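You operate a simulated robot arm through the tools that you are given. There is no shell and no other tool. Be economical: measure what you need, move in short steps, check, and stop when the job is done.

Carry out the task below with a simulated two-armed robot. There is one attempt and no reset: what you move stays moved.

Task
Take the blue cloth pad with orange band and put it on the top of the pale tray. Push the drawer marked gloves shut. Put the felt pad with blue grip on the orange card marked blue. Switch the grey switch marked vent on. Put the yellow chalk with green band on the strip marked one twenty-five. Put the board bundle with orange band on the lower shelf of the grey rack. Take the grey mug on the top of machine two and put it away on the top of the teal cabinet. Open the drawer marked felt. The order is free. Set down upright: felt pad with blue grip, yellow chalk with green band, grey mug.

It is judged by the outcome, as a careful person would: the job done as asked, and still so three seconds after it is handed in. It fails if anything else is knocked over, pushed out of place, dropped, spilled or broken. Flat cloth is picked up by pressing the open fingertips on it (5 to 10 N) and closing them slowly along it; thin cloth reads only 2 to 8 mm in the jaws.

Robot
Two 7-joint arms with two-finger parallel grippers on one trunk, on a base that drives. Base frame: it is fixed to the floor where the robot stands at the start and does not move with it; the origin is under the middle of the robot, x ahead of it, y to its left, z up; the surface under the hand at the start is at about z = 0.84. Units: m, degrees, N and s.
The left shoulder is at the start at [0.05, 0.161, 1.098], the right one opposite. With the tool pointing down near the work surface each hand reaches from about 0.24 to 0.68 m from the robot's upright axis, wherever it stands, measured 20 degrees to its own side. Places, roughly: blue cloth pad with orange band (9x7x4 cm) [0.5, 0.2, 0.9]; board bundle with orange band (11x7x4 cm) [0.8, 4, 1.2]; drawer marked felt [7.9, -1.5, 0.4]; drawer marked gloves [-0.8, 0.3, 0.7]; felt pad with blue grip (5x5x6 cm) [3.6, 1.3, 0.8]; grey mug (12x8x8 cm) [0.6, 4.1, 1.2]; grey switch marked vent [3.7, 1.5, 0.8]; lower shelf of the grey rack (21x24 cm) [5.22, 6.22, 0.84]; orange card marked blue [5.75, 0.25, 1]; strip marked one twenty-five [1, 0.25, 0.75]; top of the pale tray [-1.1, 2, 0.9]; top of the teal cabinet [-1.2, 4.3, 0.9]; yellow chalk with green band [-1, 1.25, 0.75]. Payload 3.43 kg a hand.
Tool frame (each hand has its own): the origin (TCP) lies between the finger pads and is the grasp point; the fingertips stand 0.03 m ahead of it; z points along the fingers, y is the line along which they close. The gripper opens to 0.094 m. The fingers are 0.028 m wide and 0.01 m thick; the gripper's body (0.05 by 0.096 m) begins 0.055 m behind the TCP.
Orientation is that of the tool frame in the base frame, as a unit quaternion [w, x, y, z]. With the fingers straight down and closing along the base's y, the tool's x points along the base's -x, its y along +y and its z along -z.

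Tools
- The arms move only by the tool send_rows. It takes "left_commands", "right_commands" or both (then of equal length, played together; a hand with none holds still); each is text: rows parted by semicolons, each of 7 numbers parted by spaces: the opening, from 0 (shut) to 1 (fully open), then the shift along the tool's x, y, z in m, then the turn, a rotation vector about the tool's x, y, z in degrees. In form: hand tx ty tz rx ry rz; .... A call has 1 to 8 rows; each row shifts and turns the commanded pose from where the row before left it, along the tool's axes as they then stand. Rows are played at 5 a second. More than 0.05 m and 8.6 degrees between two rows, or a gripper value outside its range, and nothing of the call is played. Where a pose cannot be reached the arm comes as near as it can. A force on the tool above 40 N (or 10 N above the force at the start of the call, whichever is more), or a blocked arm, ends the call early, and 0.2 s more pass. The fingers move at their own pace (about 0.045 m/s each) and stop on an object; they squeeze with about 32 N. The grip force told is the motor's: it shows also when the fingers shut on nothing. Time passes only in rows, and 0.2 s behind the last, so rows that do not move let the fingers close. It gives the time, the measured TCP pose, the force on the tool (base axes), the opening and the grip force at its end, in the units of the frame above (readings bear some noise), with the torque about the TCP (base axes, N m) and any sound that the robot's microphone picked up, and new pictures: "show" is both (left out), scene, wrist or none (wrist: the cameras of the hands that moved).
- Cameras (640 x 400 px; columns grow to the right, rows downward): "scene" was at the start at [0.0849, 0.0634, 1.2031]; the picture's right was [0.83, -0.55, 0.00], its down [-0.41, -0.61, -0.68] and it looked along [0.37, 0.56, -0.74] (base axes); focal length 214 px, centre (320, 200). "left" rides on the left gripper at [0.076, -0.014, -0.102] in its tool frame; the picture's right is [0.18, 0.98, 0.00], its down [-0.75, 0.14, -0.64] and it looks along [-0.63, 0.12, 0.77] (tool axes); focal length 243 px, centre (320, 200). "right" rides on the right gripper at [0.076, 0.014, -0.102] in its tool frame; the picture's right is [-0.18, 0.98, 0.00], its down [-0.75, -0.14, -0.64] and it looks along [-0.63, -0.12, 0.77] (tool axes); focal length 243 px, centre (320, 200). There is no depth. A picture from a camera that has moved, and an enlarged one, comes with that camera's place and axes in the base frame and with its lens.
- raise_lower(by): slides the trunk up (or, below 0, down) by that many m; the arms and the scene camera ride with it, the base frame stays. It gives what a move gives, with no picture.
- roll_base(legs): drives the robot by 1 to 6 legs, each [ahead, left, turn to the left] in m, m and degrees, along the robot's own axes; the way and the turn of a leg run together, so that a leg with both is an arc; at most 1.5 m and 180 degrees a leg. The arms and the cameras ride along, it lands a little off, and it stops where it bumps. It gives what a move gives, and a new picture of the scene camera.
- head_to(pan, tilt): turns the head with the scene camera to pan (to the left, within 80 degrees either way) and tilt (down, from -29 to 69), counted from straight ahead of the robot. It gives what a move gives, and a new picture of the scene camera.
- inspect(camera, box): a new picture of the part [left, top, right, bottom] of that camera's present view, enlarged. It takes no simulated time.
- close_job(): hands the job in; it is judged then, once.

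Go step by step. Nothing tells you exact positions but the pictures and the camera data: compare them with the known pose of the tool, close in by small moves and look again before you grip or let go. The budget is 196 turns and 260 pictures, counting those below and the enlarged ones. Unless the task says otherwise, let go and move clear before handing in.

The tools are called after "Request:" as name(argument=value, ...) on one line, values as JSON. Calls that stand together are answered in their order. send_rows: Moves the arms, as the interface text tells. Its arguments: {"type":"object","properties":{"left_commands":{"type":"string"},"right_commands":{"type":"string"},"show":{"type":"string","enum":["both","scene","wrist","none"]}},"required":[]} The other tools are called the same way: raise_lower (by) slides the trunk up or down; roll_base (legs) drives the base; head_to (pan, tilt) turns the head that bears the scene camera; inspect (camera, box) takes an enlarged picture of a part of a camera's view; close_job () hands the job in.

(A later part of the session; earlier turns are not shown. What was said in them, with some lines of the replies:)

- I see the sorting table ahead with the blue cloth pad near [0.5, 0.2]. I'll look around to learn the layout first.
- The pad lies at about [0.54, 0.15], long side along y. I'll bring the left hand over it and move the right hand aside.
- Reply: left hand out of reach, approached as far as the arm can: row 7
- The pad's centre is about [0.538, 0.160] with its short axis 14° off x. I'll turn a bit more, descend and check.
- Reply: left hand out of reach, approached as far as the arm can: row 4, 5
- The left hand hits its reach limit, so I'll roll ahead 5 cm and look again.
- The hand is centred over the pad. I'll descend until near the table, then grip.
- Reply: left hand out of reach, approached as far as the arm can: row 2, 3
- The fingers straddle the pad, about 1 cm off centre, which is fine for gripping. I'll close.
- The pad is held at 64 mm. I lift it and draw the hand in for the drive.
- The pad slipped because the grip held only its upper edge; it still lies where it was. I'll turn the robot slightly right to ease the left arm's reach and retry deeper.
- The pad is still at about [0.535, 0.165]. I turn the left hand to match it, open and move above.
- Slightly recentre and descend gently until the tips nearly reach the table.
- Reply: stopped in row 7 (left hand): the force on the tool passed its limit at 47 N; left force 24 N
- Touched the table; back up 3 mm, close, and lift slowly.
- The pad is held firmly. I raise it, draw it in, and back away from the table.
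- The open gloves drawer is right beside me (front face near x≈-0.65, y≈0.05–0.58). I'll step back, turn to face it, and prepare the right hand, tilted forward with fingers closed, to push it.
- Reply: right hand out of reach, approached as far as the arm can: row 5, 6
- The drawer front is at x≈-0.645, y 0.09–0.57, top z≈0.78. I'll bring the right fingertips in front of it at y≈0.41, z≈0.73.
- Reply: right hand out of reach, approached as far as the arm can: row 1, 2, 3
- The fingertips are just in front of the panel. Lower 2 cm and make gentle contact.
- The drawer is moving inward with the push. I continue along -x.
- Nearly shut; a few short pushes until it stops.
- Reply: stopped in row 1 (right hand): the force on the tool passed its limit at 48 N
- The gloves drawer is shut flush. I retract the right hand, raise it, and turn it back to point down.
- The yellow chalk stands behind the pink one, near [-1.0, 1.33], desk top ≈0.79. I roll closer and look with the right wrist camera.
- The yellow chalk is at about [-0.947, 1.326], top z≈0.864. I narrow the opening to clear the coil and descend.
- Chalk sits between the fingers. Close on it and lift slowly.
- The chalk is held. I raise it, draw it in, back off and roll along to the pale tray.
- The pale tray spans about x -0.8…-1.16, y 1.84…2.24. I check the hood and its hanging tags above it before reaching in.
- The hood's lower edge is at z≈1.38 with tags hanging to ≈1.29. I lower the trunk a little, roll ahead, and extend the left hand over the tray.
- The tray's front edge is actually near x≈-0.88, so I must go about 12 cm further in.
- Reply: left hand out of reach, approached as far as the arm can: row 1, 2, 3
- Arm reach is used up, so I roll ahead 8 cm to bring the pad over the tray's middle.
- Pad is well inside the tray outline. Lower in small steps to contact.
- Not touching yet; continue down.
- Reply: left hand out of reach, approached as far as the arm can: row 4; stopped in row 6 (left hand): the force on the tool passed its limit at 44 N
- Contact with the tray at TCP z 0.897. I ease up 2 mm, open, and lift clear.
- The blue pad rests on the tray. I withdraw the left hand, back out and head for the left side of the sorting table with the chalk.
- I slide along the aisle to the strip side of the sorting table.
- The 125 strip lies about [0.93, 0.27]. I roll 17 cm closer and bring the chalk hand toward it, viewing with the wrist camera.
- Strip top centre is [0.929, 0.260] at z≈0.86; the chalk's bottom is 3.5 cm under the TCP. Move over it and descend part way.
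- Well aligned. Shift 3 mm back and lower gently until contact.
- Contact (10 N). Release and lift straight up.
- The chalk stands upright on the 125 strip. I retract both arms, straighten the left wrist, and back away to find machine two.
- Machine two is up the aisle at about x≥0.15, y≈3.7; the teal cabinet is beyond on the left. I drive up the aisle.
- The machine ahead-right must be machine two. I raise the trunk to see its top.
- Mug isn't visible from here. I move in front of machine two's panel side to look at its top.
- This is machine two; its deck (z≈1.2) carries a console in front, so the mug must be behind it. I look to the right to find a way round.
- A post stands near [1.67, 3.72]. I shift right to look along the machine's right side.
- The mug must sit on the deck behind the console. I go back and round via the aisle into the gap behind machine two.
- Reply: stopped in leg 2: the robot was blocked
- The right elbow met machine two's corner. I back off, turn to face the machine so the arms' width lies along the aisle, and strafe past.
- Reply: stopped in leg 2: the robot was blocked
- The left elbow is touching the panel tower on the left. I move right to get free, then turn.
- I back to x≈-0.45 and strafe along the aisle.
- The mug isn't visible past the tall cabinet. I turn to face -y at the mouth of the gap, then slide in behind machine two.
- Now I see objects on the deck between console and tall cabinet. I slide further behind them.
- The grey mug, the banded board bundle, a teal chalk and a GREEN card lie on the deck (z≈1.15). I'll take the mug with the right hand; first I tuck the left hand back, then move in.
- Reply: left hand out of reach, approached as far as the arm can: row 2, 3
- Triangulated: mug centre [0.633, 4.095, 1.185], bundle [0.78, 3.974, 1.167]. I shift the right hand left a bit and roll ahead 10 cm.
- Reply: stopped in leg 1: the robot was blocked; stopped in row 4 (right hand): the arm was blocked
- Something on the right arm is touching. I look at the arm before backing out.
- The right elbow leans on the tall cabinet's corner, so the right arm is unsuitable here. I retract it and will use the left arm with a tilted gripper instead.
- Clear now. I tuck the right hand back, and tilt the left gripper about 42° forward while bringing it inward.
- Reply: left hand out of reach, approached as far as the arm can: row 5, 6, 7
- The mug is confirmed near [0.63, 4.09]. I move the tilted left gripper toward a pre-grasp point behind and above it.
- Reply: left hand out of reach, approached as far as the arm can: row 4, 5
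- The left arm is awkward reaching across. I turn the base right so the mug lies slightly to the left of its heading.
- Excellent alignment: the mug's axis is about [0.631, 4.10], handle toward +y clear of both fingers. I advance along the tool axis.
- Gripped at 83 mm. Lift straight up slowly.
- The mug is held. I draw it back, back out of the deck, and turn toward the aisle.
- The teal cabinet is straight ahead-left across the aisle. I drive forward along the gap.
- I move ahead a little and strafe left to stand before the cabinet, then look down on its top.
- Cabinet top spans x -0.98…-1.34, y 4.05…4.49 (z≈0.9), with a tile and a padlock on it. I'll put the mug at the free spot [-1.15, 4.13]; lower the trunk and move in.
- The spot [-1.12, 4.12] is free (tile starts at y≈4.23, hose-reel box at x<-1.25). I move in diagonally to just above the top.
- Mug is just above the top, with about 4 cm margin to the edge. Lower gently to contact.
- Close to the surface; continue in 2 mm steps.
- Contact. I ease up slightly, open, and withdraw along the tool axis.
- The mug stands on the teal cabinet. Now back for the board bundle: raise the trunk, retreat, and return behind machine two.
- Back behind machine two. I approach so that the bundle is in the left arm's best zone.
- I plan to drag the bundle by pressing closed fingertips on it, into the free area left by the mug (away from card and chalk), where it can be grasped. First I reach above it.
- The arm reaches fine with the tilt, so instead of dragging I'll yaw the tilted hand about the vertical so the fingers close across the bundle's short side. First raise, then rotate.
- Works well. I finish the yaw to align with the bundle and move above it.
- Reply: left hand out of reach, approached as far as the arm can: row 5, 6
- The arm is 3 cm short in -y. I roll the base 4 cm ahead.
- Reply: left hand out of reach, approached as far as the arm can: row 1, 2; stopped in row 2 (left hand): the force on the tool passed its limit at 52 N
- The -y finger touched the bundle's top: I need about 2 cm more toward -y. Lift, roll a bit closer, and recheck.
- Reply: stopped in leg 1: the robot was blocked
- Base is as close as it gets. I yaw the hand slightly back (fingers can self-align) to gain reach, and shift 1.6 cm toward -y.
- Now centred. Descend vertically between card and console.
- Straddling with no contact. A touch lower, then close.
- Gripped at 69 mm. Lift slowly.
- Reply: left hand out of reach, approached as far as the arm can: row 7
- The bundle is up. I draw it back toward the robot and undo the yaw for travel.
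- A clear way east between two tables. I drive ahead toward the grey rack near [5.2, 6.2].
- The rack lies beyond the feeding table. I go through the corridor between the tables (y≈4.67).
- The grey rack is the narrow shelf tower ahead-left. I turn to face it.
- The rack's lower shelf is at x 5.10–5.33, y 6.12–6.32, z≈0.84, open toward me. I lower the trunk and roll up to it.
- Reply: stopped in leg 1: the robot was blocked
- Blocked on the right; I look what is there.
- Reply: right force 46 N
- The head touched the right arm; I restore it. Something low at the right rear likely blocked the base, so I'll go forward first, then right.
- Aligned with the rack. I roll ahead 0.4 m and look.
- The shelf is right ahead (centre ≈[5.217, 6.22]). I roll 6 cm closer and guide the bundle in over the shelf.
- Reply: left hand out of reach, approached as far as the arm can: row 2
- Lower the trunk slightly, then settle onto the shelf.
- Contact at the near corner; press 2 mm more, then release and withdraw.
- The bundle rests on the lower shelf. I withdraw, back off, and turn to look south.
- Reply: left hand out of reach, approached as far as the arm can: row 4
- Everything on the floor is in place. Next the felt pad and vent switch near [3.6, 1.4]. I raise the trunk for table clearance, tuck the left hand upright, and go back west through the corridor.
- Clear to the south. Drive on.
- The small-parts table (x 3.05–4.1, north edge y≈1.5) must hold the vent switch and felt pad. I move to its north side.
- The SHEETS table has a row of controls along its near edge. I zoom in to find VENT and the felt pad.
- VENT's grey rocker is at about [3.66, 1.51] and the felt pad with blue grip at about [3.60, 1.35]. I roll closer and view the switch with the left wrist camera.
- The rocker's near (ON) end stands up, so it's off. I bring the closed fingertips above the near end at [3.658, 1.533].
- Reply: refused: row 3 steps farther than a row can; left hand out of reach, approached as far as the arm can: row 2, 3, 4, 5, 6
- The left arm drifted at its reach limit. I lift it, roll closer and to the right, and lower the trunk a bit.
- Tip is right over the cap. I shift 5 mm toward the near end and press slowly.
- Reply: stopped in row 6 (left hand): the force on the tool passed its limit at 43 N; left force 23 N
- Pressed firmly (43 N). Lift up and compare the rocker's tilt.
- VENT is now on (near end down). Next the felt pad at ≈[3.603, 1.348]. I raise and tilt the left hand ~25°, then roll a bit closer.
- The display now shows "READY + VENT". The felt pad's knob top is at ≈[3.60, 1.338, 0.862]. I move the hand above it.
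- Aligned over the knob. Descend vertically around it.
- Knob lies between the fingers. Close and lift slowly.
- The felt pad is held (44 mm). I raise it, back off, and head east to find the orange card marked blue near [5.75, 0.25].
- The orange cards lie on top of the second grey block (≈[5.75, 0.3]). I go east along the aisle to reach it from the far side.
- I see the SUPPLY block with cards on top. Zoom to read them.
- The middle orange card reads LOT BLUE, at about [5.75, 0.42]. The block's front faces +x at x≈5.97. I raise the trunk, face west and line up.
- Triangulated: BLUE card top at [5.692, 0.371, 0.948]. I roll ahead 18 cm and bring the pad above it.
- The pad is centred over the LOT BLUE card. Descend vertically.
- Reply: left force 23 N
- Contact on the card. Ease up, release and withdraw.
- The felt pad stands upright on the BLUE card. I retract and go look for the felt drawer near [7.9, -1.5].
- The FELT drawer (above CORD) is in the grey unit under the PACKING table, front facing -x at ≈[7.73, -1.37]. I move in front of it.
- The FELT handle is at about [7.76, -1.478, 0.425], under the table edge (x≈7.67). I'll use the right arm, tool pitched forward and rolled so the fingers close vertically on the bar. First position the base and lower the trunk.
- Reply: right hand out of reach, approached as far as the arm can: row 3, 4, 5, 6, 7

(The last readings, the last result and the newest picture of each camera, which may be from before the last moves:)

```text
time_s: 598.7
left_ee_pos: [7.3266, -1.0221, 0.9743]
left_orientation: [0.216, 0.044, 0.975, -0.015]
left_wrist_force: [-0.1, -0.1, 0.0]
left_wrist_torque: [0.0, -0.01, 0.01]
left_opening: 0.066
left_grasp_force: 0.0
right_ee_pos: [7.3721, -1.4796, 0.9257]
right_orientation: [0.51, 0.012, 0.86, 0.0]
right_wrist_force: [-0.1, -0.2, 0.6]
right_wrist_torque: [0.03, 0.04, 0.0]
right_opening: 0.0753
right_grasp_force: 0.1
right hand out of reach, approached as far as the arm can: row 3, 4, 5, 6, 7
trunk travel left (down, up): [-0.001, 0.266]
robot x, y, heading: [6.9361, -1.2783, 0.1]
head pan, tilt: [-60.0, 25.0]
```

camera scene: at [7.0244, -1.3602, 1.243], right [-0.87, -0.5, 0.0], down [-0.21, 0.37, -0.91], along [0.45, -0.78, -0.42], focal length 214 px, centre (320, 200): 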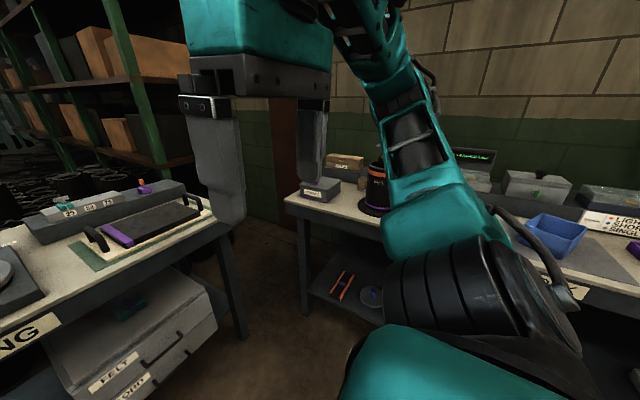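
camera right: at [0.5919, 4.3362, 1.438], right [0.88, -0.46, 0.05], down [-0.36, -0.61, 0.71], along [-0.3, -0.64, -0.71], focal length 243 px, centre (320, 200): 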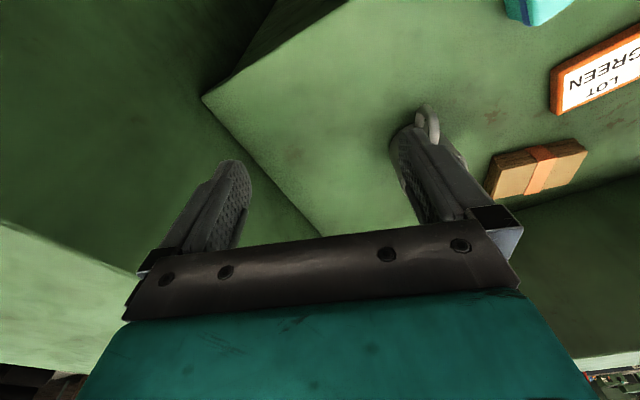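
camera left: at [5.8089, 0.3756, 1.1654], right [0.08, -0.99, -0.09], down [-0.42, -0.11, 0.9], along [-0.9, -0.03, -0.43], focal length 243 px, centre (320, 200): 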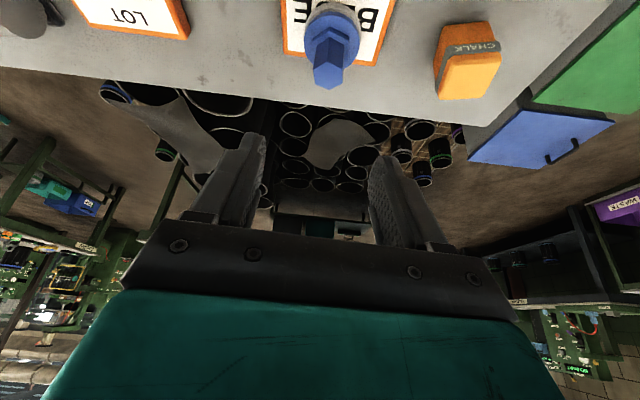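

Request:
send_rows(right_commands="0.8 0 0 0 0 0 -8.2;0.8 0 0 0 0 0 -8.2;0.8 0 0 0 0 0 -8.2;0.8 0 0 0 0 0 -8.2;0.8 0 0 0 0 0 -8.2;0.8 0 0 0 0 0 -8.2;0.8 0 0 0 0 0 -8.2;0.8 0 0 0 0 0 -8.2", show="none")

Request:
send_rows(right_commands="0.8 0 0 0 0 0 -8.2;0.8 0 0 0 0 0 -8.2;0.8 0 0 0 0 0 -8.2;0.8 0 0 0 0 0 0", show="wrist")

Request:
head_to(pan=-15, tilt=35)

```text
time_s: 600.5
left_ee_pos: [7.3277, -1.0232, 0.9748]
left_orientation: [0.218, 0.044, 0.975, -0.015]
left_wrist_force: [-0.4, -0.2, 0.8]
left_wrist_torque: [-0.01, -0.02, -0.03]
left_opening: 0.0657
left_grasp_force: 0.0
right_ee_pos: [7.3736, -1.4799, 0.9261]
right_orientation: [0.43, -0.457, 0.728, -0.276]
right_wrist_force: [-0.8, -0.4, 0.3]
right_wrist_torque: [0.01, -0.02, -0.04]
right_opening: 0.075
right_grasp_force: 0.1
trunk travel left (down, up): [-0.001, 0.266]
robot x, y, heading: [6.9403, -1.2761, -0.2]
head pan, tilt: [-60.0, 25.0]
```

```text
time_s: 601.5
left_ee_pos: [7.3258, -1.023, 0.9741]
left_orientation: [0.217, 0.044, 0.975, -0.014]
left_wrist_force: [0.5, 0.7, 0.4]
left_wrist_torque: [0.0, 0.01, 0.01]
left_opening: 0.0657
left_grasp_force: 0.1
right_ee_pos: [7.3729, -1.4803, 0.9249]
right_orientation: [0.361, -0.601, 0.615, -0.362]
right_wrist_force: [-0.5, -0.3, -0.9]
right_wrist_torque: [-0.01, -0.02, 0.01]
right_opening: 0.0751
right_grasp_force: 0.0
trunk travel left (down, up): [-0.001, 0.266]
robot x, y, heading: [6.9361, -1.2805, 0.2]
head pan, tilt: [-60.0, 25.0]
camera right: at [7.2744, -1.5545, 0.9603], right [-0.47, 0.2, -0.86], down [-0.48, 0.76, 0.44], along [0.74, 0.62, -0.26], focal length 243 px, centre (320, 200)
```

right: 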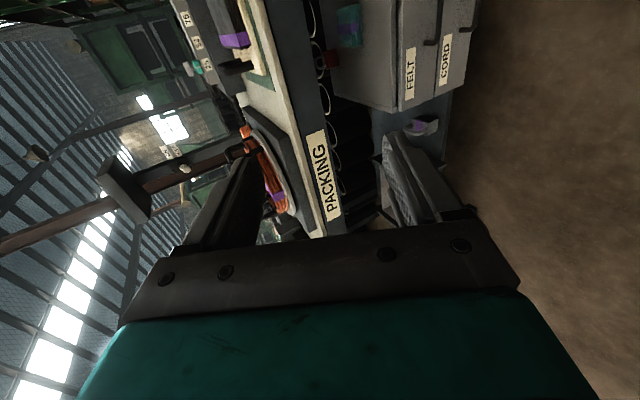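

```text
time_s: 602.6
left_ee_pos: [7.3263, -1.0227, 0.9745]
left_orientation: [0.215, 0.044, 0.975, -0.015]
left_wrist_force: [-0.1, 0.1, 0.0]
left_wrist_torque: [0.0, -0.02, 0.02]
left_opening: 0.0659
left_grasp_force: 0.1
right_ee_pos: [7.3729, -1.4799, 0.9255]
right_orientation: [0.36, -0.601, 0.615, -0.361]
right_wrist_force: [0.3, -0.6, 0.1]
right_wrist_torque: [-0.02, -0.01, 0.0]
right_opening: 0.0754
right_grasp_force: 0.0
trunk travel left (down, up): [-0.001, 0.266]
robot x, y, heading: [6.935, -1.2769, 0.1]
head pan, tilt: [-15.0, 35.0]
camera scene: at [7.0633, -1.303, 1.0973], right [-0.26, -0.97, 0.0], down [-0.55, 0.15, -0.82], along [0.79, -0.21, -0.57], focal length 214 px, centre (320, 200)
```

scene: 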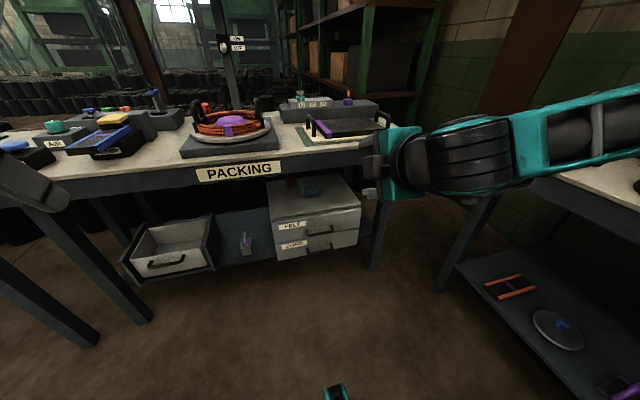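

The hand is now pitched ~29° below horizontal with fingers closing vertically. I zoom on the handle to fix its position.

Request:
inspect(camera="scene", box=[255, 165, 385, 265])

```text
4.00 times, centred on (320, 215) of scene
camera zoom: at [7.0633, -1.303, 1.0973], right [-0.26, -0.97, 0.0], down [-0.55, 0.15, -0.82], along [0.79, -0.21, -0.57], focal length 858 px, centre (320, 140)
```

zoom: 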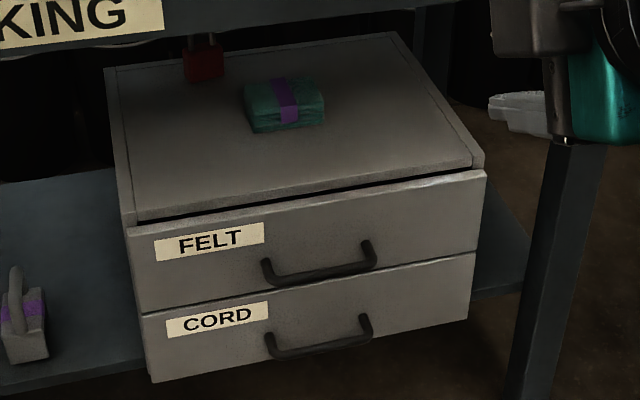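

The handle bar is at ≈[7.765, -1.49, 0.40] on a face at x≈7.80. I lower the right hand in front of the table first.

Request:
send_rows(right_commands="0.5 0.001 0.039 0.0212 0 0 0;0.5 0.001 0.039 0.0212 0 0 0;0.5 0.001 0.039 0.0212 0 0 0;0.5 0.001 0.039 0.0212 0 0 0;0.5 0.001 0.039 0.0212 0 0 0;0.5 0.001 0.039 0.0212 0 0 0;0.5 0.001 0.039 0.0212 0 0 0;0.5 0.001 0.039 0.0212 0 0 0", show="none")

Request:
send_rows(right_commands="0.5 0 0.039 0.0212 0 0 0;0.5 0 0.039 0.0212 0 0 0", show="both")

```text
time_s: 604.4
left_ee_pos: [7.3276, -1.0218, 0.9745]
left_orientation: [0.217, 0.045, 0.975, -0.015]
left_wrist_force: [-0.4, -0.5, 0.2]
left_wrist_torque: [0.03, 0.0, -0.02]
left_opening: 0.0658
left_grasp_force: 0.0
right_ee_pos: [7.3964, -1.3616, 0.6632]
right_orientation: [0.358, -0.6, 0.617, -0.363]
right_wrist_force: [0.6, -0.5, 0.1]
right_wrist_torque: [0.01, 0.01, 0.05]
right_opening: 0.047
right_grasp_force: 0.0
right hand out of reach, approached as far as the arm can: row 1, 3, 4, 5, 6, 7, 8
trunk travel left (down, up): [-0.001, 0.266]
robot x, y, heading: [6.9365, -1.2786, 0.2]
head pan, tilt: [-15.0, 35.0]
```

```text
time_s: 605.0
left_ee_pos: [7.3259, -1.0237, 0.9753]
left_orientation: [0.217, 0.043, 0.975, -0.015]
left_wrist_force: [0.7, 0.0, -0.6]
left_wrist_torque: [0.01, 0.03, -0.01]
left_opening: 0.0657
left_grasp_force: 0.1
right_ee_pos: [7.3975, -1.3216, 0.5985]
right_orientation: [0.356, -0.599, 0.618, -0.363]
right_wrist_force: [0.0, -0.5, 0.6]
right_wrist_torque: [-0.03, 0.0, 0.03]
right_opening: 0.0471
right_grasp_force: 0.0
right hand out of reach, approached as far as the arm can: row 1, 2
trunk travel left (down, up): [-0.001, 0.266]
robot x, y, heading: [6.9375, -1.2796, 0.0]
head pan, tilt: [-15.0, 35.0]
camera scene: at [7.0634, -1.3029, 1.0973], right [-0.26, -0.97, 0.0], down [-0.55, 0.15, -0.82], along [0.79, -0.21, -0.57], focal length 214 px, centre (320, 200)
camera right: at [7.2986, -1.3961, 0.6343], right [-0.47, 0.2, -0.86], down [-0.47, 0.76, 0.44], along [0.75, 0.61, -0.26], focal length 243 px, centre (320, 200)
```

scene: 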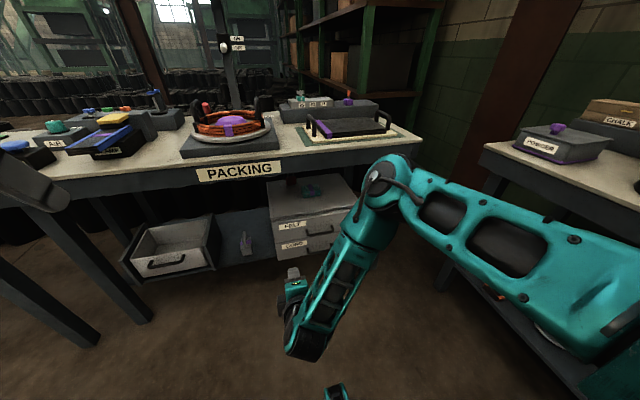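
right: 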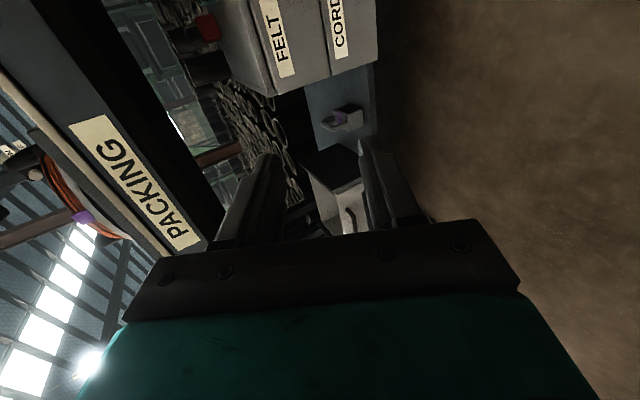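

The arm folds less awkwardly further forward. I move the hand forward, right, and down toward the pregrasp.

Request:
send_rows(right_commands="0.5 0.028 -0.002 0.0373 0 0 0;0.5 0.028 -0.002 0.0373 0 0 0;0.5 0.028 -0.002 0.0373 0 0 0;0.5 0.028 -0.002 0.0373 0 0 0;0.5 0.028 -0.002 0.0373 0 0 0", show="both")

```text
time_s: 606.2
left_ee_pos: [7.3261, -1.0223, 0.9751]
left_orientation: [0.217, 0.044, 0.975, -0.015]
left_wrist_force: [0.3, 0.4, -0.1]
left_wrist_torque: [-0.02, 0.0, -0.02]
left_opening: 0.0658
left_grasp_force: 0.0
right_ee_pos: [7.5971, -1.3706, 0.5721]
right_orientation: [0.354, -0.601, 0.619, -0.361]
right_wrist_force: [0.2, -0.9, 0.5]
right_wrist_torque: [0.03, 0.01, 0.05]
right_opening: 0.0471
right_grasp_force: 0.1
right hand out of reach, approached as far as the arm can: row 1, 2, 3, 4, 5
trunk travel left (down, up): [-0.001, 0.266]
robot x, y, heading: [6.9356, -1.2779, 0.2]
head pan, tilt: [-15.0, 35.0]
camera scene: at [7.0634, -1.303, 1.0973], right [-0.26, -0.97, 0.0], down [-0.55, 0.15, -0.82], along [0.79, -0.21, -0.57], focal length 214 px, centre (320, 200)
camera right: at [7.4981, -1.4439, 0.6093], right [-0.47, 0.2, -0.86], down [-0.47, 0.76, 0.44], along [0.74, 0.61, -0.27], focal length 243 px, centre (320, 200)
```

scene: 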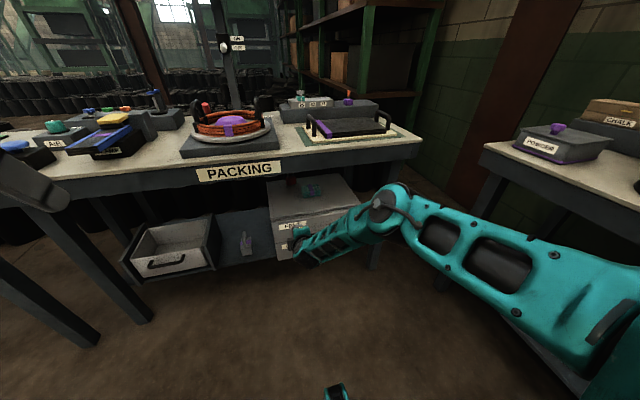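
right: 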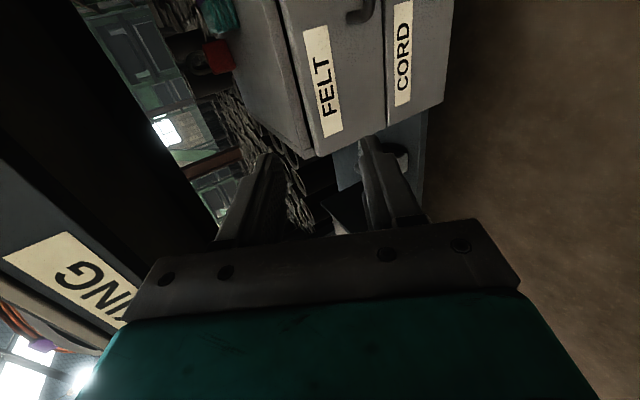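

Low and rolled, the arm is near its limits. I steepen the tool by 21°, and shift the base 12 cm right for a better line.

Request:
send_rows(right_commands="0.45 0 0 0 -7 0 0;0.45 0 0 0 -7 0 0;0.45 0 0 0 -7 0 0", show="none")

Request:
roll_base(legs=[[0, -0.12, 0]])

Request:
send_rows(right_commands="0.45 0 0.02 0.03 0 0 0;0.45 0 0.02 0.03 0 0 0;0.45 0 0.02 0.03 0 0 0", show="both")

```text
time_s: 607.0
left_ee_pos: [7.3273, -1.023, 0.9737]
left_orientation: [0.216, 0.045, 0.975, -0.015]
left_wrist_force: [-0.6, 0.8, -0.2]
left_wrist_torque: [-0.01, 0.0, 0.0]
left_opening: 0.0655
left_grasp_force: 0.1
right_ee_pos: [7.5974, -1.37, 0.5732]
right_orientation: [0.266, -0.649, 0.662, -0.264]
right_wrist_force: [-0.7, 0.9, -0.4]
right_wrist_torque: [0.01, -0.01, -0.03]
right_opening: 0.0426
right_grasp_force: 0.0
right hand out of reach, approached as far as the arm can: row 3
trunk travel left (down, up): [-0.001, 0.266]
robot x, y, heading: [6.9417, -1.279, 0.2]
head pan, tilt: [-15.0, 35.0]
```

```text
time_s: 608.8
left_ee_pos: [7.3268, -1.1436, 0.9752]
left_orientation: [0.217, 0.044, 0.975, -0.015]
left_wrist_force: [0.3, -0.5, -1.2]
left_wrist_torque: [-0.01, 0.01, 0.03]
left_opening: 0.0659
left_grasp_force: 0.1
right_ee_pos: [7.5969, -1.4919, 0.5737]
right_orientation: [0.265, -0.647, 0.664, -0.264]
right_wrist_force: [0.1, -0.3, 0.3]
right_wrist_torque: [-0.01, 0.02, -0.01]
right_opening: 0.0424
right_grasp_force: 0.1
trunk travel left (down, up): [-0.001, 0.266]
robot x, y, heading: [6.9373, -1.397, -0.1]
head pan, tilt: [-15.0, 35.0]
camera scene: at [7.0634, -1.4236, 1.0973], right [-0.26, -0.97, 0.0], down [-0.55, 0.15, -0.82], along [0.79, -0.21, -0.57], focal length 214 px, centre (320, 200)
```

scene: 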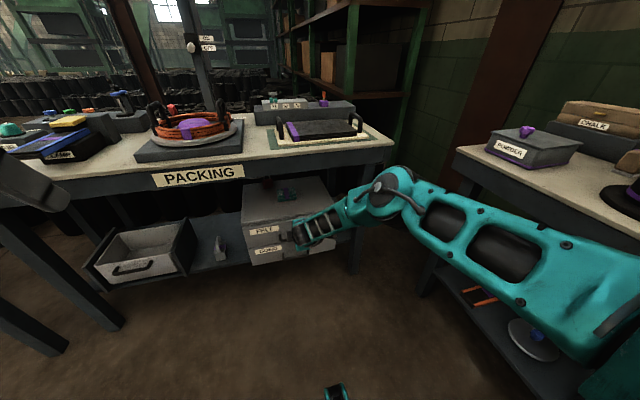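

```text
time_s: 609.5
left_ee_pos: [7.3272, -1.1439, 0.9749]
left_orientation: [0.216, 0.044, 0.975, -0.015]
left_wrist_force: [-0.6, 0.7, 0.1]
left_wrist_torque: [-0.01, -0.01, 0.03]
left_opening: 0.0659
left_grasp_force: 0.2
right_ee_pos: [7.5968, -1.4845, 0.5318]
right_orientation: [0.267, -0.648, 0.662, -0.264]
right_wrist_force: [-0.5, -0.5, -0.2]
right_wrist_torque: [-0.02, 0.01, -0.05]
right_opening: 0.0422
right_grasp_force: 0.1
right hand out of reach, approached as far as the arm can: row 1, 2, 3
trunk travel left (down, up): [-0.001, 0.266]
robot x, y, heading: [6.9358, -1.3984, 0.1]
head pan, tilt: [-15.0, 35.0]
camera scene: at [7.0634, -1.4236, 1.0973], right [-0.26, -0.97, 0.0], down [-0.55, 0.15, -0.82], along [0.79, -0.21, -0.57], focal length 214 px, centre (320, 200)
camera right: at [7.5136, -1.5591, 0.5935], right [-0.7, 0.2, -0.68], down [-0.33, 0.75, 0.57], along [0.63, 0.62, -0.46], focal length 243 px, centre (320, 200)
```

scene: 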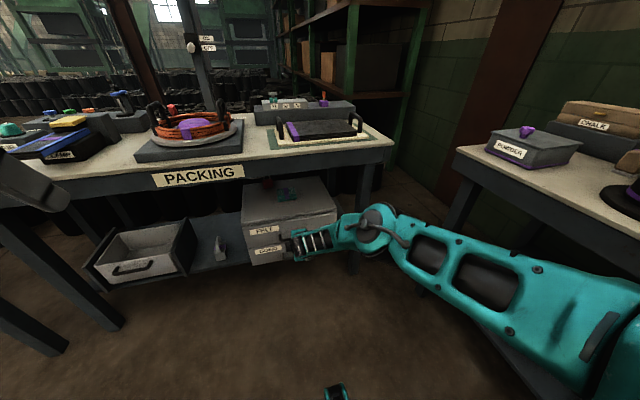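
right: 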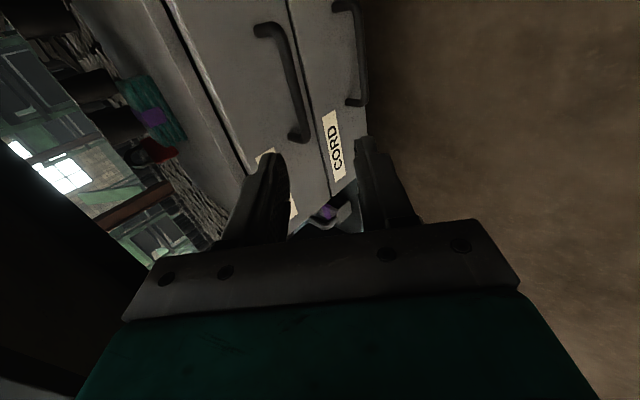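

Closer: z 0.53, and the handle is visible in the wrist camera. I try advancing forward-down along the tool axis.

Request:
send_rows(right_commands="0.45 0 0.004 0.03 0 0 0;0.45 0 0.004 0.03 0 0 0;0.45 0 0.004 0.03 0 0 0", show="wrist")

```text
time_s: 610.4
left_ee_pos: [7.3267, -1.144, 0.974]
left_orientation: [0.217, 0.043, 0.975, -0.014]
left_wrist_force: [-0.4, -0.2, -0.4]
left_wrist_torque: [0.01, 0.0, 0.01]
left_opening: 0.0661
left_grasp_force: 0.1
right_ee_pos: [7.5969, -1.4849, 0.5307]
right_orientation: [0.267, -0.648, 0.663, -0.264]
right_wrist_force: [-0.1, 0.7, 0.2]
right_wrist_torque: [0.01, -0.01, 0.02]
right_opening: 0.0425
right_grasp_force: 0.0
right hand out of reach, approached as far as the arm can: row 1, 2, 3
trunk travel left (down, up): [-0.001, 0.266]
robot x, y, heading: [6.9386, -1.3991, -0.2]
head pan, tilt: [-15.0, 35.0]
camera right: at [7.5138, -1.5589, 0.5938], right [-0.7, 0.2, -0.68], down [-0.33, 0.75, 0.57], along [0.63, 0.62, -0.46], focal length 243 px, centre (320, 200)
```

right: 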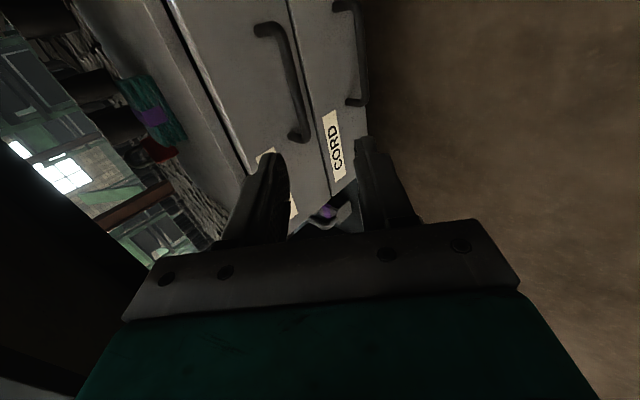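

The limit is plain reach: the base must be closer. I pull the hand back a bit, roll ahead 20 cm, and check.

Request:
send_rows(right_commands="0.45 0 0.03 -0.033 0 0 0;0.45 0 0.03 -0.033 0 0 0;0.45 0 0.03 -0.033 0 0 0", show="none")

Request:
roll_base(legs=[[0.18, 0, 0]])

Request:
send_rows(right_commands="0.45 0 0.0278 0.0286 0 0 0;0.45 0 0.0278 0.0286 0 0 0;0.45 0 0.014 0.0143 0 0 0", show="both")

```text
time_s: 611.1
left_ee_pos: [7.3267, -1.1431, 0.9761]
left_orientation: [0.217, 0.044, 0.975, -0.014]
left_wrist_force: [0.4, -0.3, 0.1]
left_wrist_torque: [-0.01, 0.01, 0.0]
left_opening: 0.0657
left_grasp_force: 0.1
right_ee_pos: [7.4632, -1.4818, 0.5403]
right_orientation: [0.267, -0.647, 0.663, -0.264]
right_wrist_force: [0.1, 0.3, -0.2]
right_wrist_torque: [0.0, -0.02, 0.0]
right_opening: 0.0423
right_grasp_force: 0.0
trunk travel left (down, up): [-0.001, 0.266]
robot x, y, heading: [6.9371, -1.3974, 0.0]
head pan, tilt: [-15.0, 35.0]
```

```text
time_s: 612.7
left_ee_pos: [7.5063, -1.1421, 0.9741]
left_orientation: [0.217, 0.043, 0.975, -0.015]
left_wrist_force: [0.2, -0.3, -0.4]
left_wrist_torque: [0.03, 0.01, 0.01]
left_opening: 0.0655
left_grasp_force: 0.1
right_ee_pos: [7.6426, -1.4803, 0.5382]
right_orientation: [0.265, -0.649, 0.663, -0.263]
right_wrist_force: [0.8, 0.0, 0.0]
right_wrist_torque: [-0.02, 0.0, 0.05]
right_opening: 0.0422
right_grasp_force: 0.0
trunk travel left (down, up): [-0.001, 0.266]
robot x, y, heading: [7.1182, -1.3992, 0.0]
head pan, tilt: [-15.0, 35.0]
camera scene: at [7.2431, -1.4231, 1.0973], right [-0.26, -0.97, 0.0], down [-0.55, 0.15, -0.82], along [0.79, -0.21, -0.57], focal length 214 px, centre (320, 200)
```

scene: 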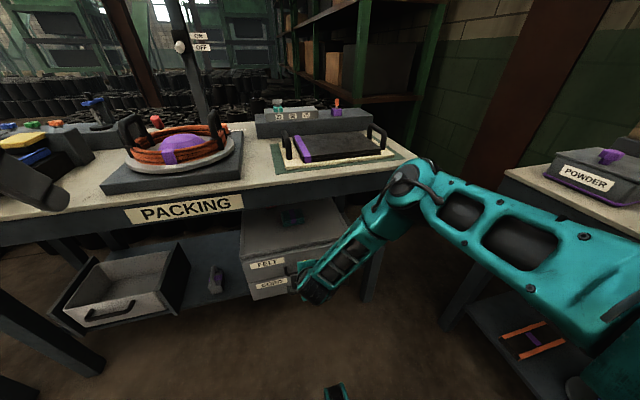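

```text
time_s: 613.5
left_ee_pos: [7.507, -1.1434, 0.9753]
left_orientation: [0.217, 0.043, 0.975, -0.015]
left_wrist_force: [0.2, 0.3, 0.1]
left_wrist_torque: [-0.01, -0.01, -0.01]
left_opening: 0.0658
left_grasp_force: 0.0
right_ee_pos: [7.6424, -1.4772, 0.4391]
right_orientation: [0.266, -0.648, 0.662, -0.264]
right_wrist_force: [0.3, 0.0, 0.1]
right_wrist_torque: [-0.03, 0.01, -0.01]
right_opening: 0.0421
right_grasp_force: 0.1
trunk travel left (down, up): [-0.001, 0.266]
robot x, y, heading: [7.1156, -1.3975, 0.3]
head pan, tilt: [-15.0, 35.0]
camera scene: at [7.243, -1.4231, 1.0973], right [-0.26, -0.97, 0.0], down [-0.55, 0.15, -0.82], along [0.79, -0.21, -0.57], focal length 214 px, centre (320, 200)
camera right: at [7.5593, -1.5536, 0.5016], right [-0.7, 0.2, -0.68], down [-0.33, 0.75, 0.57], along [0.63, 0.63, -0.46], focal length 243 px, centre (320, 200)
```

scene: 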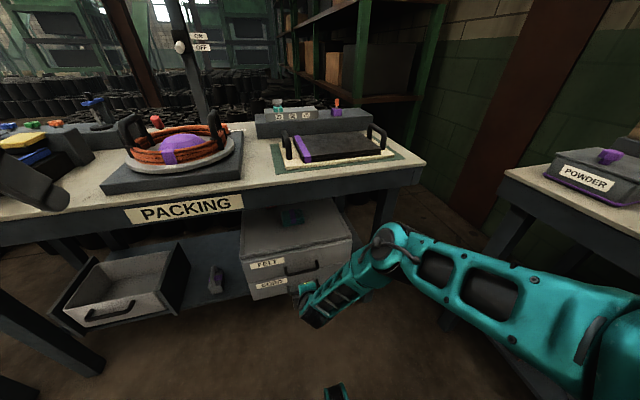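
right: 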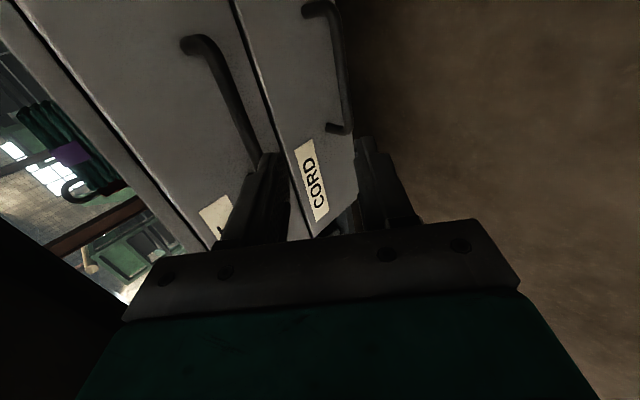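

Now reachable. I zoom again on the handle from here to refine.

Request:
inspect(camera="scene", box=[230, 190, 370, 310])

```text
3.33 times, centred on (300, 250) of scene
camera zoom: at [7.243, -1.4231, 1.0973], right [-0.26, -0.97, 0.0], down [-0.55, 0.15, -0.82], along [0.79, -0.21, -0.57], focal length 715 px, centre (387, 33)
```

zoom: 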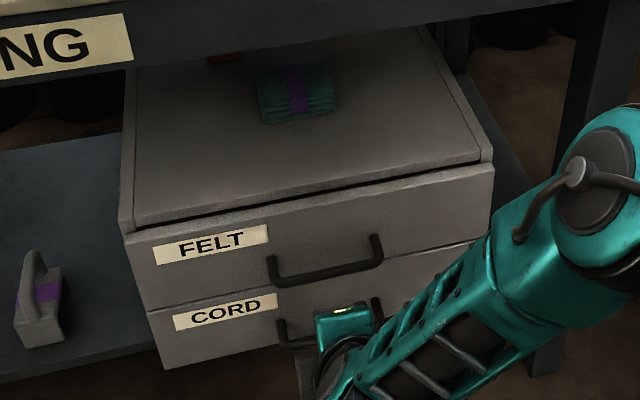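

Refined: bar ≈[7.748, -1.495, 0.42], face x≈7.79. I shift up-forward so the bar lines up between the fingers, then look.

Request:
send_rows(right_commands="0.4 0.009 -0.0315 0 0 0 0;0.4 0.009 -0.0315 0 0 0 0;0.4 0 0 0.03 0 0 0", show="both")

Request:
inspect(camera="scene", box=[230, 190, 370, 310])

```text
time_s: 614.3
left_ee_pos: [7.5066, -1.1419, 0.9753]
left_orientation: [0.217, 0.043, 0.975, -0.014]
left_wrist_force: [-0.5, -0.1, 0.0]
left_wrist_torque: [0.0, 0.0, 0.02]
left_opening: 0.0656
left_grasp_force: 0.0
right_ee_pos: [7.7069, -1.4985, 0.4628]
right_orientation: [0.266, -0.65, 0.661, -0.264]
right_wrist_force: [-0.5, -0.2, -0.1]
right_wrist_torque: [-0.04, 0.02, 0.0]
right_opening: 0.0379
right_grasp_force: 0.0
trunk travel left (down, up): [-0.001, 0.266]
robot x, y, heading: [7.1213, -1.3932, -0.1]
head pan, tilt: [-15.0, 35.0]
camera scene: at [7.243, -1.4231, 1.0973], right [-0.26, -0.97, 0.0], down [-0.55, 0.15, -0.82], along [0.79, -0.21, -0.57], focal length 214 px, centre (320, 200)
camera right: at [7.6246, -1.5735, 0.5247], right [-0.7, 0.2, -0.68], down [-0.33, 0.75, 0.57], along [0.63, 0.63, -0.46], focal length 243 px, centre (320, 200)
```

scene: 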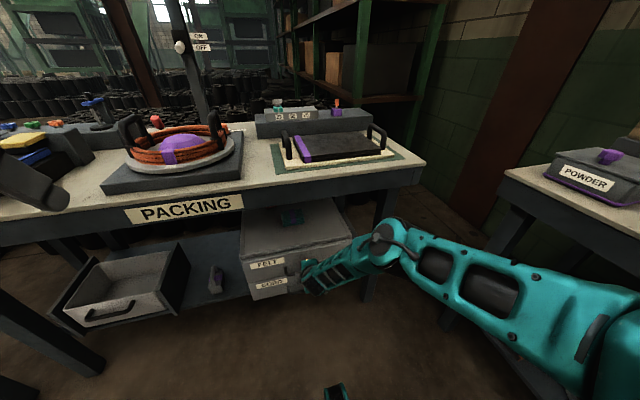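
right: 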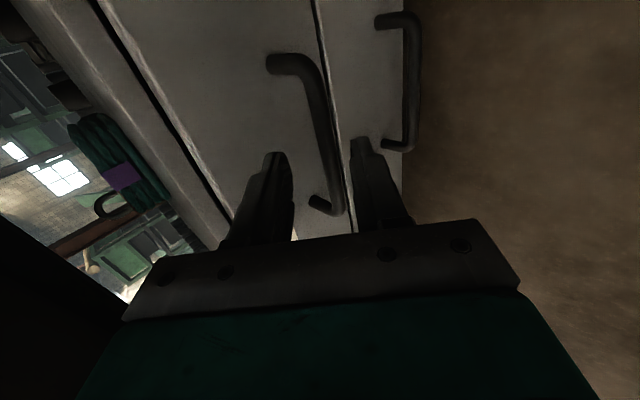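

```text
3.33 times, centred on (300, 250) of scene
camera zoom: at [7.243, -1.4231, 1.0973], right [-0.26, -0.97, 0.0], down [-0.55, 0.15, -0.82], along [0.79, -0.21, -0.57], focal length 715 px, centre (387, 33)
```

zoom: 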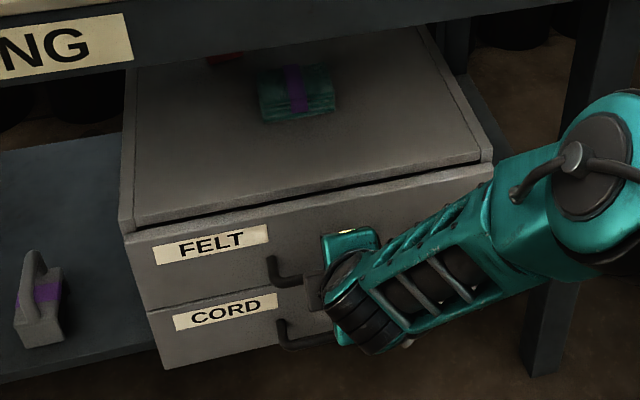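

The bar lies between the fingertips. Advance 4 cm and close.

Request:
send_rows(right_commands="0.4 0 0.003 0.015 0 0 0;0.4 0 0.002 0.013 0 0 0;0.4 0 0 0.01 0 0 0;0.2 0 0 0 0 0 0;0 0 0 0 0 0 0;0 0 0 0 0 0 0", show="wrist")

```text
time_s: 615.7
left_ee_pos: [7.5069, -1.1428, 0.975]
left_orientation: [0.216, 0.043, 0.975, -0.014]
left_wrist_force: [0.0, 0.3, 0.9]
left_wrist_torque: [0.0, 0.04, -0.03]
left_opening: 0.0659
left_grasp_force: 0.1
right_ee_pos: [7.7262, -1.4979, 0.4376]
right_orientation: [0.265, -0.65, 0.662, -0.263]
right_wrist_force: [-9.6, -3.1, -4.5]
right_wrist_torque: [-0.53, 0.25, 0.83]
right_opening: 0.0121
right_grasp_force: 39.7
right hand out of reach, approached as far as the arm can: row 3
trunk travel left (down, up): [-0.001, 0.266]
robot x, y, heading: [7.1166, -1.3969, 0.4]
head pan, tilt: [-15.0, 35.0]
camera right: at [7.6444, -1.5717, 0.5004], right [-0.71, 0.2, -0.68], down [-0.33, 0.75, 0.57], along [0.62, 0.63, -0.47], focal length 243 px, centre (320, 200)
```

right: 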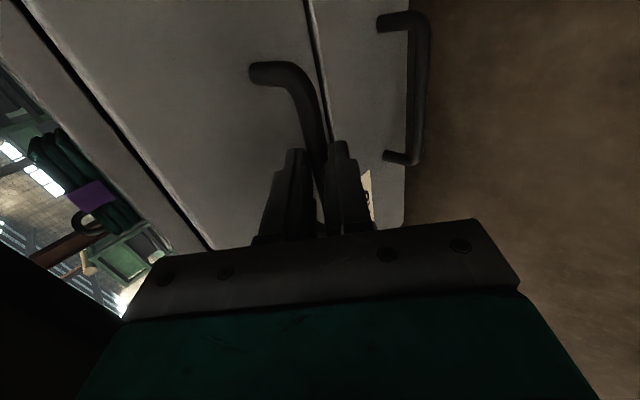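

The bar is gripped (12 mm). Pull straight back along -x.

Request:
send_rows(right_commands="0 0 0.0143 -0.0139 0 0 0;0 0 0.0143 -0.0139 0 0 0;0 0 0.0143 -0.0139 0 0 0;0 0 0.0143 -0.0139 0 0 0", show="scene")

```text
time_s: 616.7
left_ee_pos: [7.506, -1.1436, 0.9749]
left_orientation: [0.217, 0.042, 0.975, -0.014]
left_wrist_force: [-0.3, 0.5, 0.3]
left_wrist_torque: [0.03, -0.04, -0.01]
left_opening: 0.0657
left_grasp_force: 0.2
right_ee_pos: [7.647, -1.4961, 0.4379]
right_orientation: [0.263, -0.651, 0.662, -0.263]
right_wrist_force: [-0.1, -8.0, -18.1]
right_wrist_torque: [-0.39, 0.4, 1.43]
right_opening: 0.012
right_grasp_force: 44.9
trunk travel left (down, up): [-0.001, 0.266]
robot x, y, heading: [7.1146, -1.3971, 0.3]
head pan, tilt: [-15.0, 35.0]
no pictures are left
```

Pictures are used up, but the drawer has come 8 cm with the grip intact. I ease the vertical load and continue pulling with the base.

Request:
send_rows(right_commands="0 0 0.0014 0.0014 0 0 0;0 0 0 0 0 0 0", show="none")

Request:
roll_base(legs=[[-0.06, 0, 0]])

```text
time_s: 617.3
left_ee_pos: [7.5074, -1.1428, 0.975]
left_orientation: [0.217, 0.042, 0.975, -0.015]
left_wrist_force: [0.7, 0.1, 0.7]
left_wrist_torque: [0.0, -0.01, 0.01]
left_opening: 0.0655
left_grasp_force: 0.0
right_ee_pos: [7.6496, -1.4958, 0.4381]
right_orientation: [0.265, -0.648, 0.663, -0.266]
right_wrist_force: [-0.4, -14.3, -11.1]
right_wrist_torque: [-0.59, 0.2, 1.28]
right_opening: 0.0122
right_grasp_force: 45.0
trunk travel left (down, up): [-0.001, 0.266]
robot x, y, heading: [7.1147, -1.3974, -0.0]
head pan, tilt: [-15.0, 35.0]
no pictures are left
```

```text
time_s: 618.2
left_ee_pos: [7.4483, -1.1413, 0.9749]
left_orientation: [0.217, 0.043, 0.975, -0.014]
left_wrist_force: [0.9, -0.3, -0.6]
left_wrist_torque: [-0.03, -0.04, -0.01]
left_opening: 0.0658
left_grasp_force: 0.0
right_ee_pos: [7.5896, -1.4964, 0.4376]
right_orientation: [0.265, -0.649, 0.662, -0.265]
right_wrist_force: [-1.3, -16.0, -5.5]
right_wrist_torque: [-1.6, 0.0, 0.21]
right_opening: 0.0124
right_grasp_force: 45.0
trunk travel left (down, up): [-0.001, 0.266]
robot x, y, heading: [7.057, -1.3944, 0.2]
head pan, tilt: [-15.0, 35.0]
```

Request:
roll_base(legs=[[-0.05, 0, 0]])

```text
time_s: 619.1
left_ee_pos: [7.3966, -1.1426, 0.9743]
left_orientation: [0.217, 0.043, 0.975, -0.015]
left_wrist_force: [-0.1, 0.0, 0.6]
left_wrist_torque: [-0.01, 0.0, -0.01]
left_opening: 0.0658
left_grasp_force: 0.1
right_ee_pos: [7.5405, -1.4964, 0.438]
right_orientation: [0.265, -0.648, 0.663, -0.265]
right_wrist_force: [-0.7, -0.1, -2.6]
right_wrist_torque: [-0.66, 0.03, 1.2]
right_opening: 0.012
right_grasp_force: 44.8
trunk travel left (down, up): [-0.001, 0.266]
robot x, y, heading: [7.0097, -1.4002, 0.2]
head pan, tilt: [-15.0, 35.0]
```

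Request:
roll_base(legs=[[-0.03, 0, 0]])

```text
time_s: 620.0
left_ee_pos: [7.3673, -1.1431, 0.9751]
left_orientation: [0.217, 0.043, 0.975, -0.015]
left_wrist_force: [-0.5, 0.1, 0.5]
left_wrist_torque: [0.04, 0.01, 0.03]
left_opening: 0.0657
left_grasp_force: 0.0
right_ee_pos: [7.5107, -1.4983, 0.4358]
right_orientation: [0.265, -0.648, 0.663, -0.265]
right_wrist_force: [-0.9, -0.7, -0.6]
right_wrist_torque: [-0.74, 0.01, 1.15]
right_opening: 0.0119
right_grasp_force: 44.8
trunk travel left (down, up): [-0.001, 0.266]
robot x, y, heading: [6.9799, -1.3991, -0.2]
head pan, tilt: [-15.0, 35.0]
```

The drawer is open about 21.5 cm. Release the bar, slide the fingers out along their axis, and move clear.

Request:
send_rows(right_commands="0.2 0 0 0 0 0 0;0.4 0 0 0 0 0 0;0.4 0 0 0 0 0 0;0.4 0 0 -0.015 0 0 0;0.4 0 0 -0.025 0 0 0;0.4 0 0 -0.03 0 0 0", show="none")

```text
time_s: 621.4
left_ee_pos: [7.3675, -1.1428, 0.9761]
left_orientation: [0.217, 0.042, 0.975, -0.014]
left_wrist_force: [-0.5, 0.3, -0.4]
left_wrist_torque: [0.01, -0.04, 0.01]
left_opening: 0.0656
left_grasp_force: 0.0
right_ee_pos: [7.4623, -1.4949, 0.4883]
right_orientation: [0.261, -0.649, 0.664, -0.265]
right_wrist_force: [-0.1, -0.3, -0.1]
right_wrist_torque: [-0.01, -0.04, 0.0]
right_opening: 0.0377
right_grasp_force: 0.1
trunk travel left (down, up): [-0.001, 0.266]
robot x, y, heading: [6.9768, -1.4003, 0.3]
head pan, tilt: [-15.0, 35.0]
no pictures are left
```

Request:
roll_base(legs=[[-0.3, 0, 0]])

```text
time_s: 623.4
left_ee_pos: [7.0687, -1.1456, 0.9748]
left_orientation: [0.217, 0.044, 0.975, -0.015]
left_wrist_force: [-0.1, -0.3, -0.5]
left_wrist_torque: [-0.03, 0.0, 0.01]
left_opening: 0.0657
left_grasp_force: 0.0
right_ee_pos: [7.1645, -1.4966, 0.4895]
right_orientation: [0.261, -0.648, 0.664, -0.266]
right_wrist_force: [0.4, 0.5, -0.5]
right_wrist_torque: [-0.05, 0.03, 0.03]
right_opening: 0.0378
right_grasp_force: 0.1
trunk travel left (down, up): [-0.001, 0.266]
robot x, y, heading: [6.6792, -1.3978, 0.0]
head pan, tilt: [-15.0, 35.0]
```

All eight parts are done and both arms are clear, so I hand in.

Request:
close_job()

```text
The job is handed in.
```

I handed the job in with all eight tasks done as far as I could tell, though two points were not confirmed by picture.

- **Felt drawer:** my picture budget ran out during the pull. It is open about 21.5 cm going by the hand's position and grip readings.
- **Bumps on the way:** my arms touched the corner of machine two and the switch tower beside the fume hood. The base was also stopped once near the floor buckets. In the pictures I took, nothing had moved, but I did not check the tower's switches up close afterwards.

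The other seven I saw in place: the cloth pad on the pale tray, the gloves drawer shut, and the felt pad upright on the orange LOT BLUE card. The vent is on (its display reads READY + VENT), the chalk is upright on the 125 strip, the bundle is on the rack's lower shelf, and the mug is upright on the teal cabinet.
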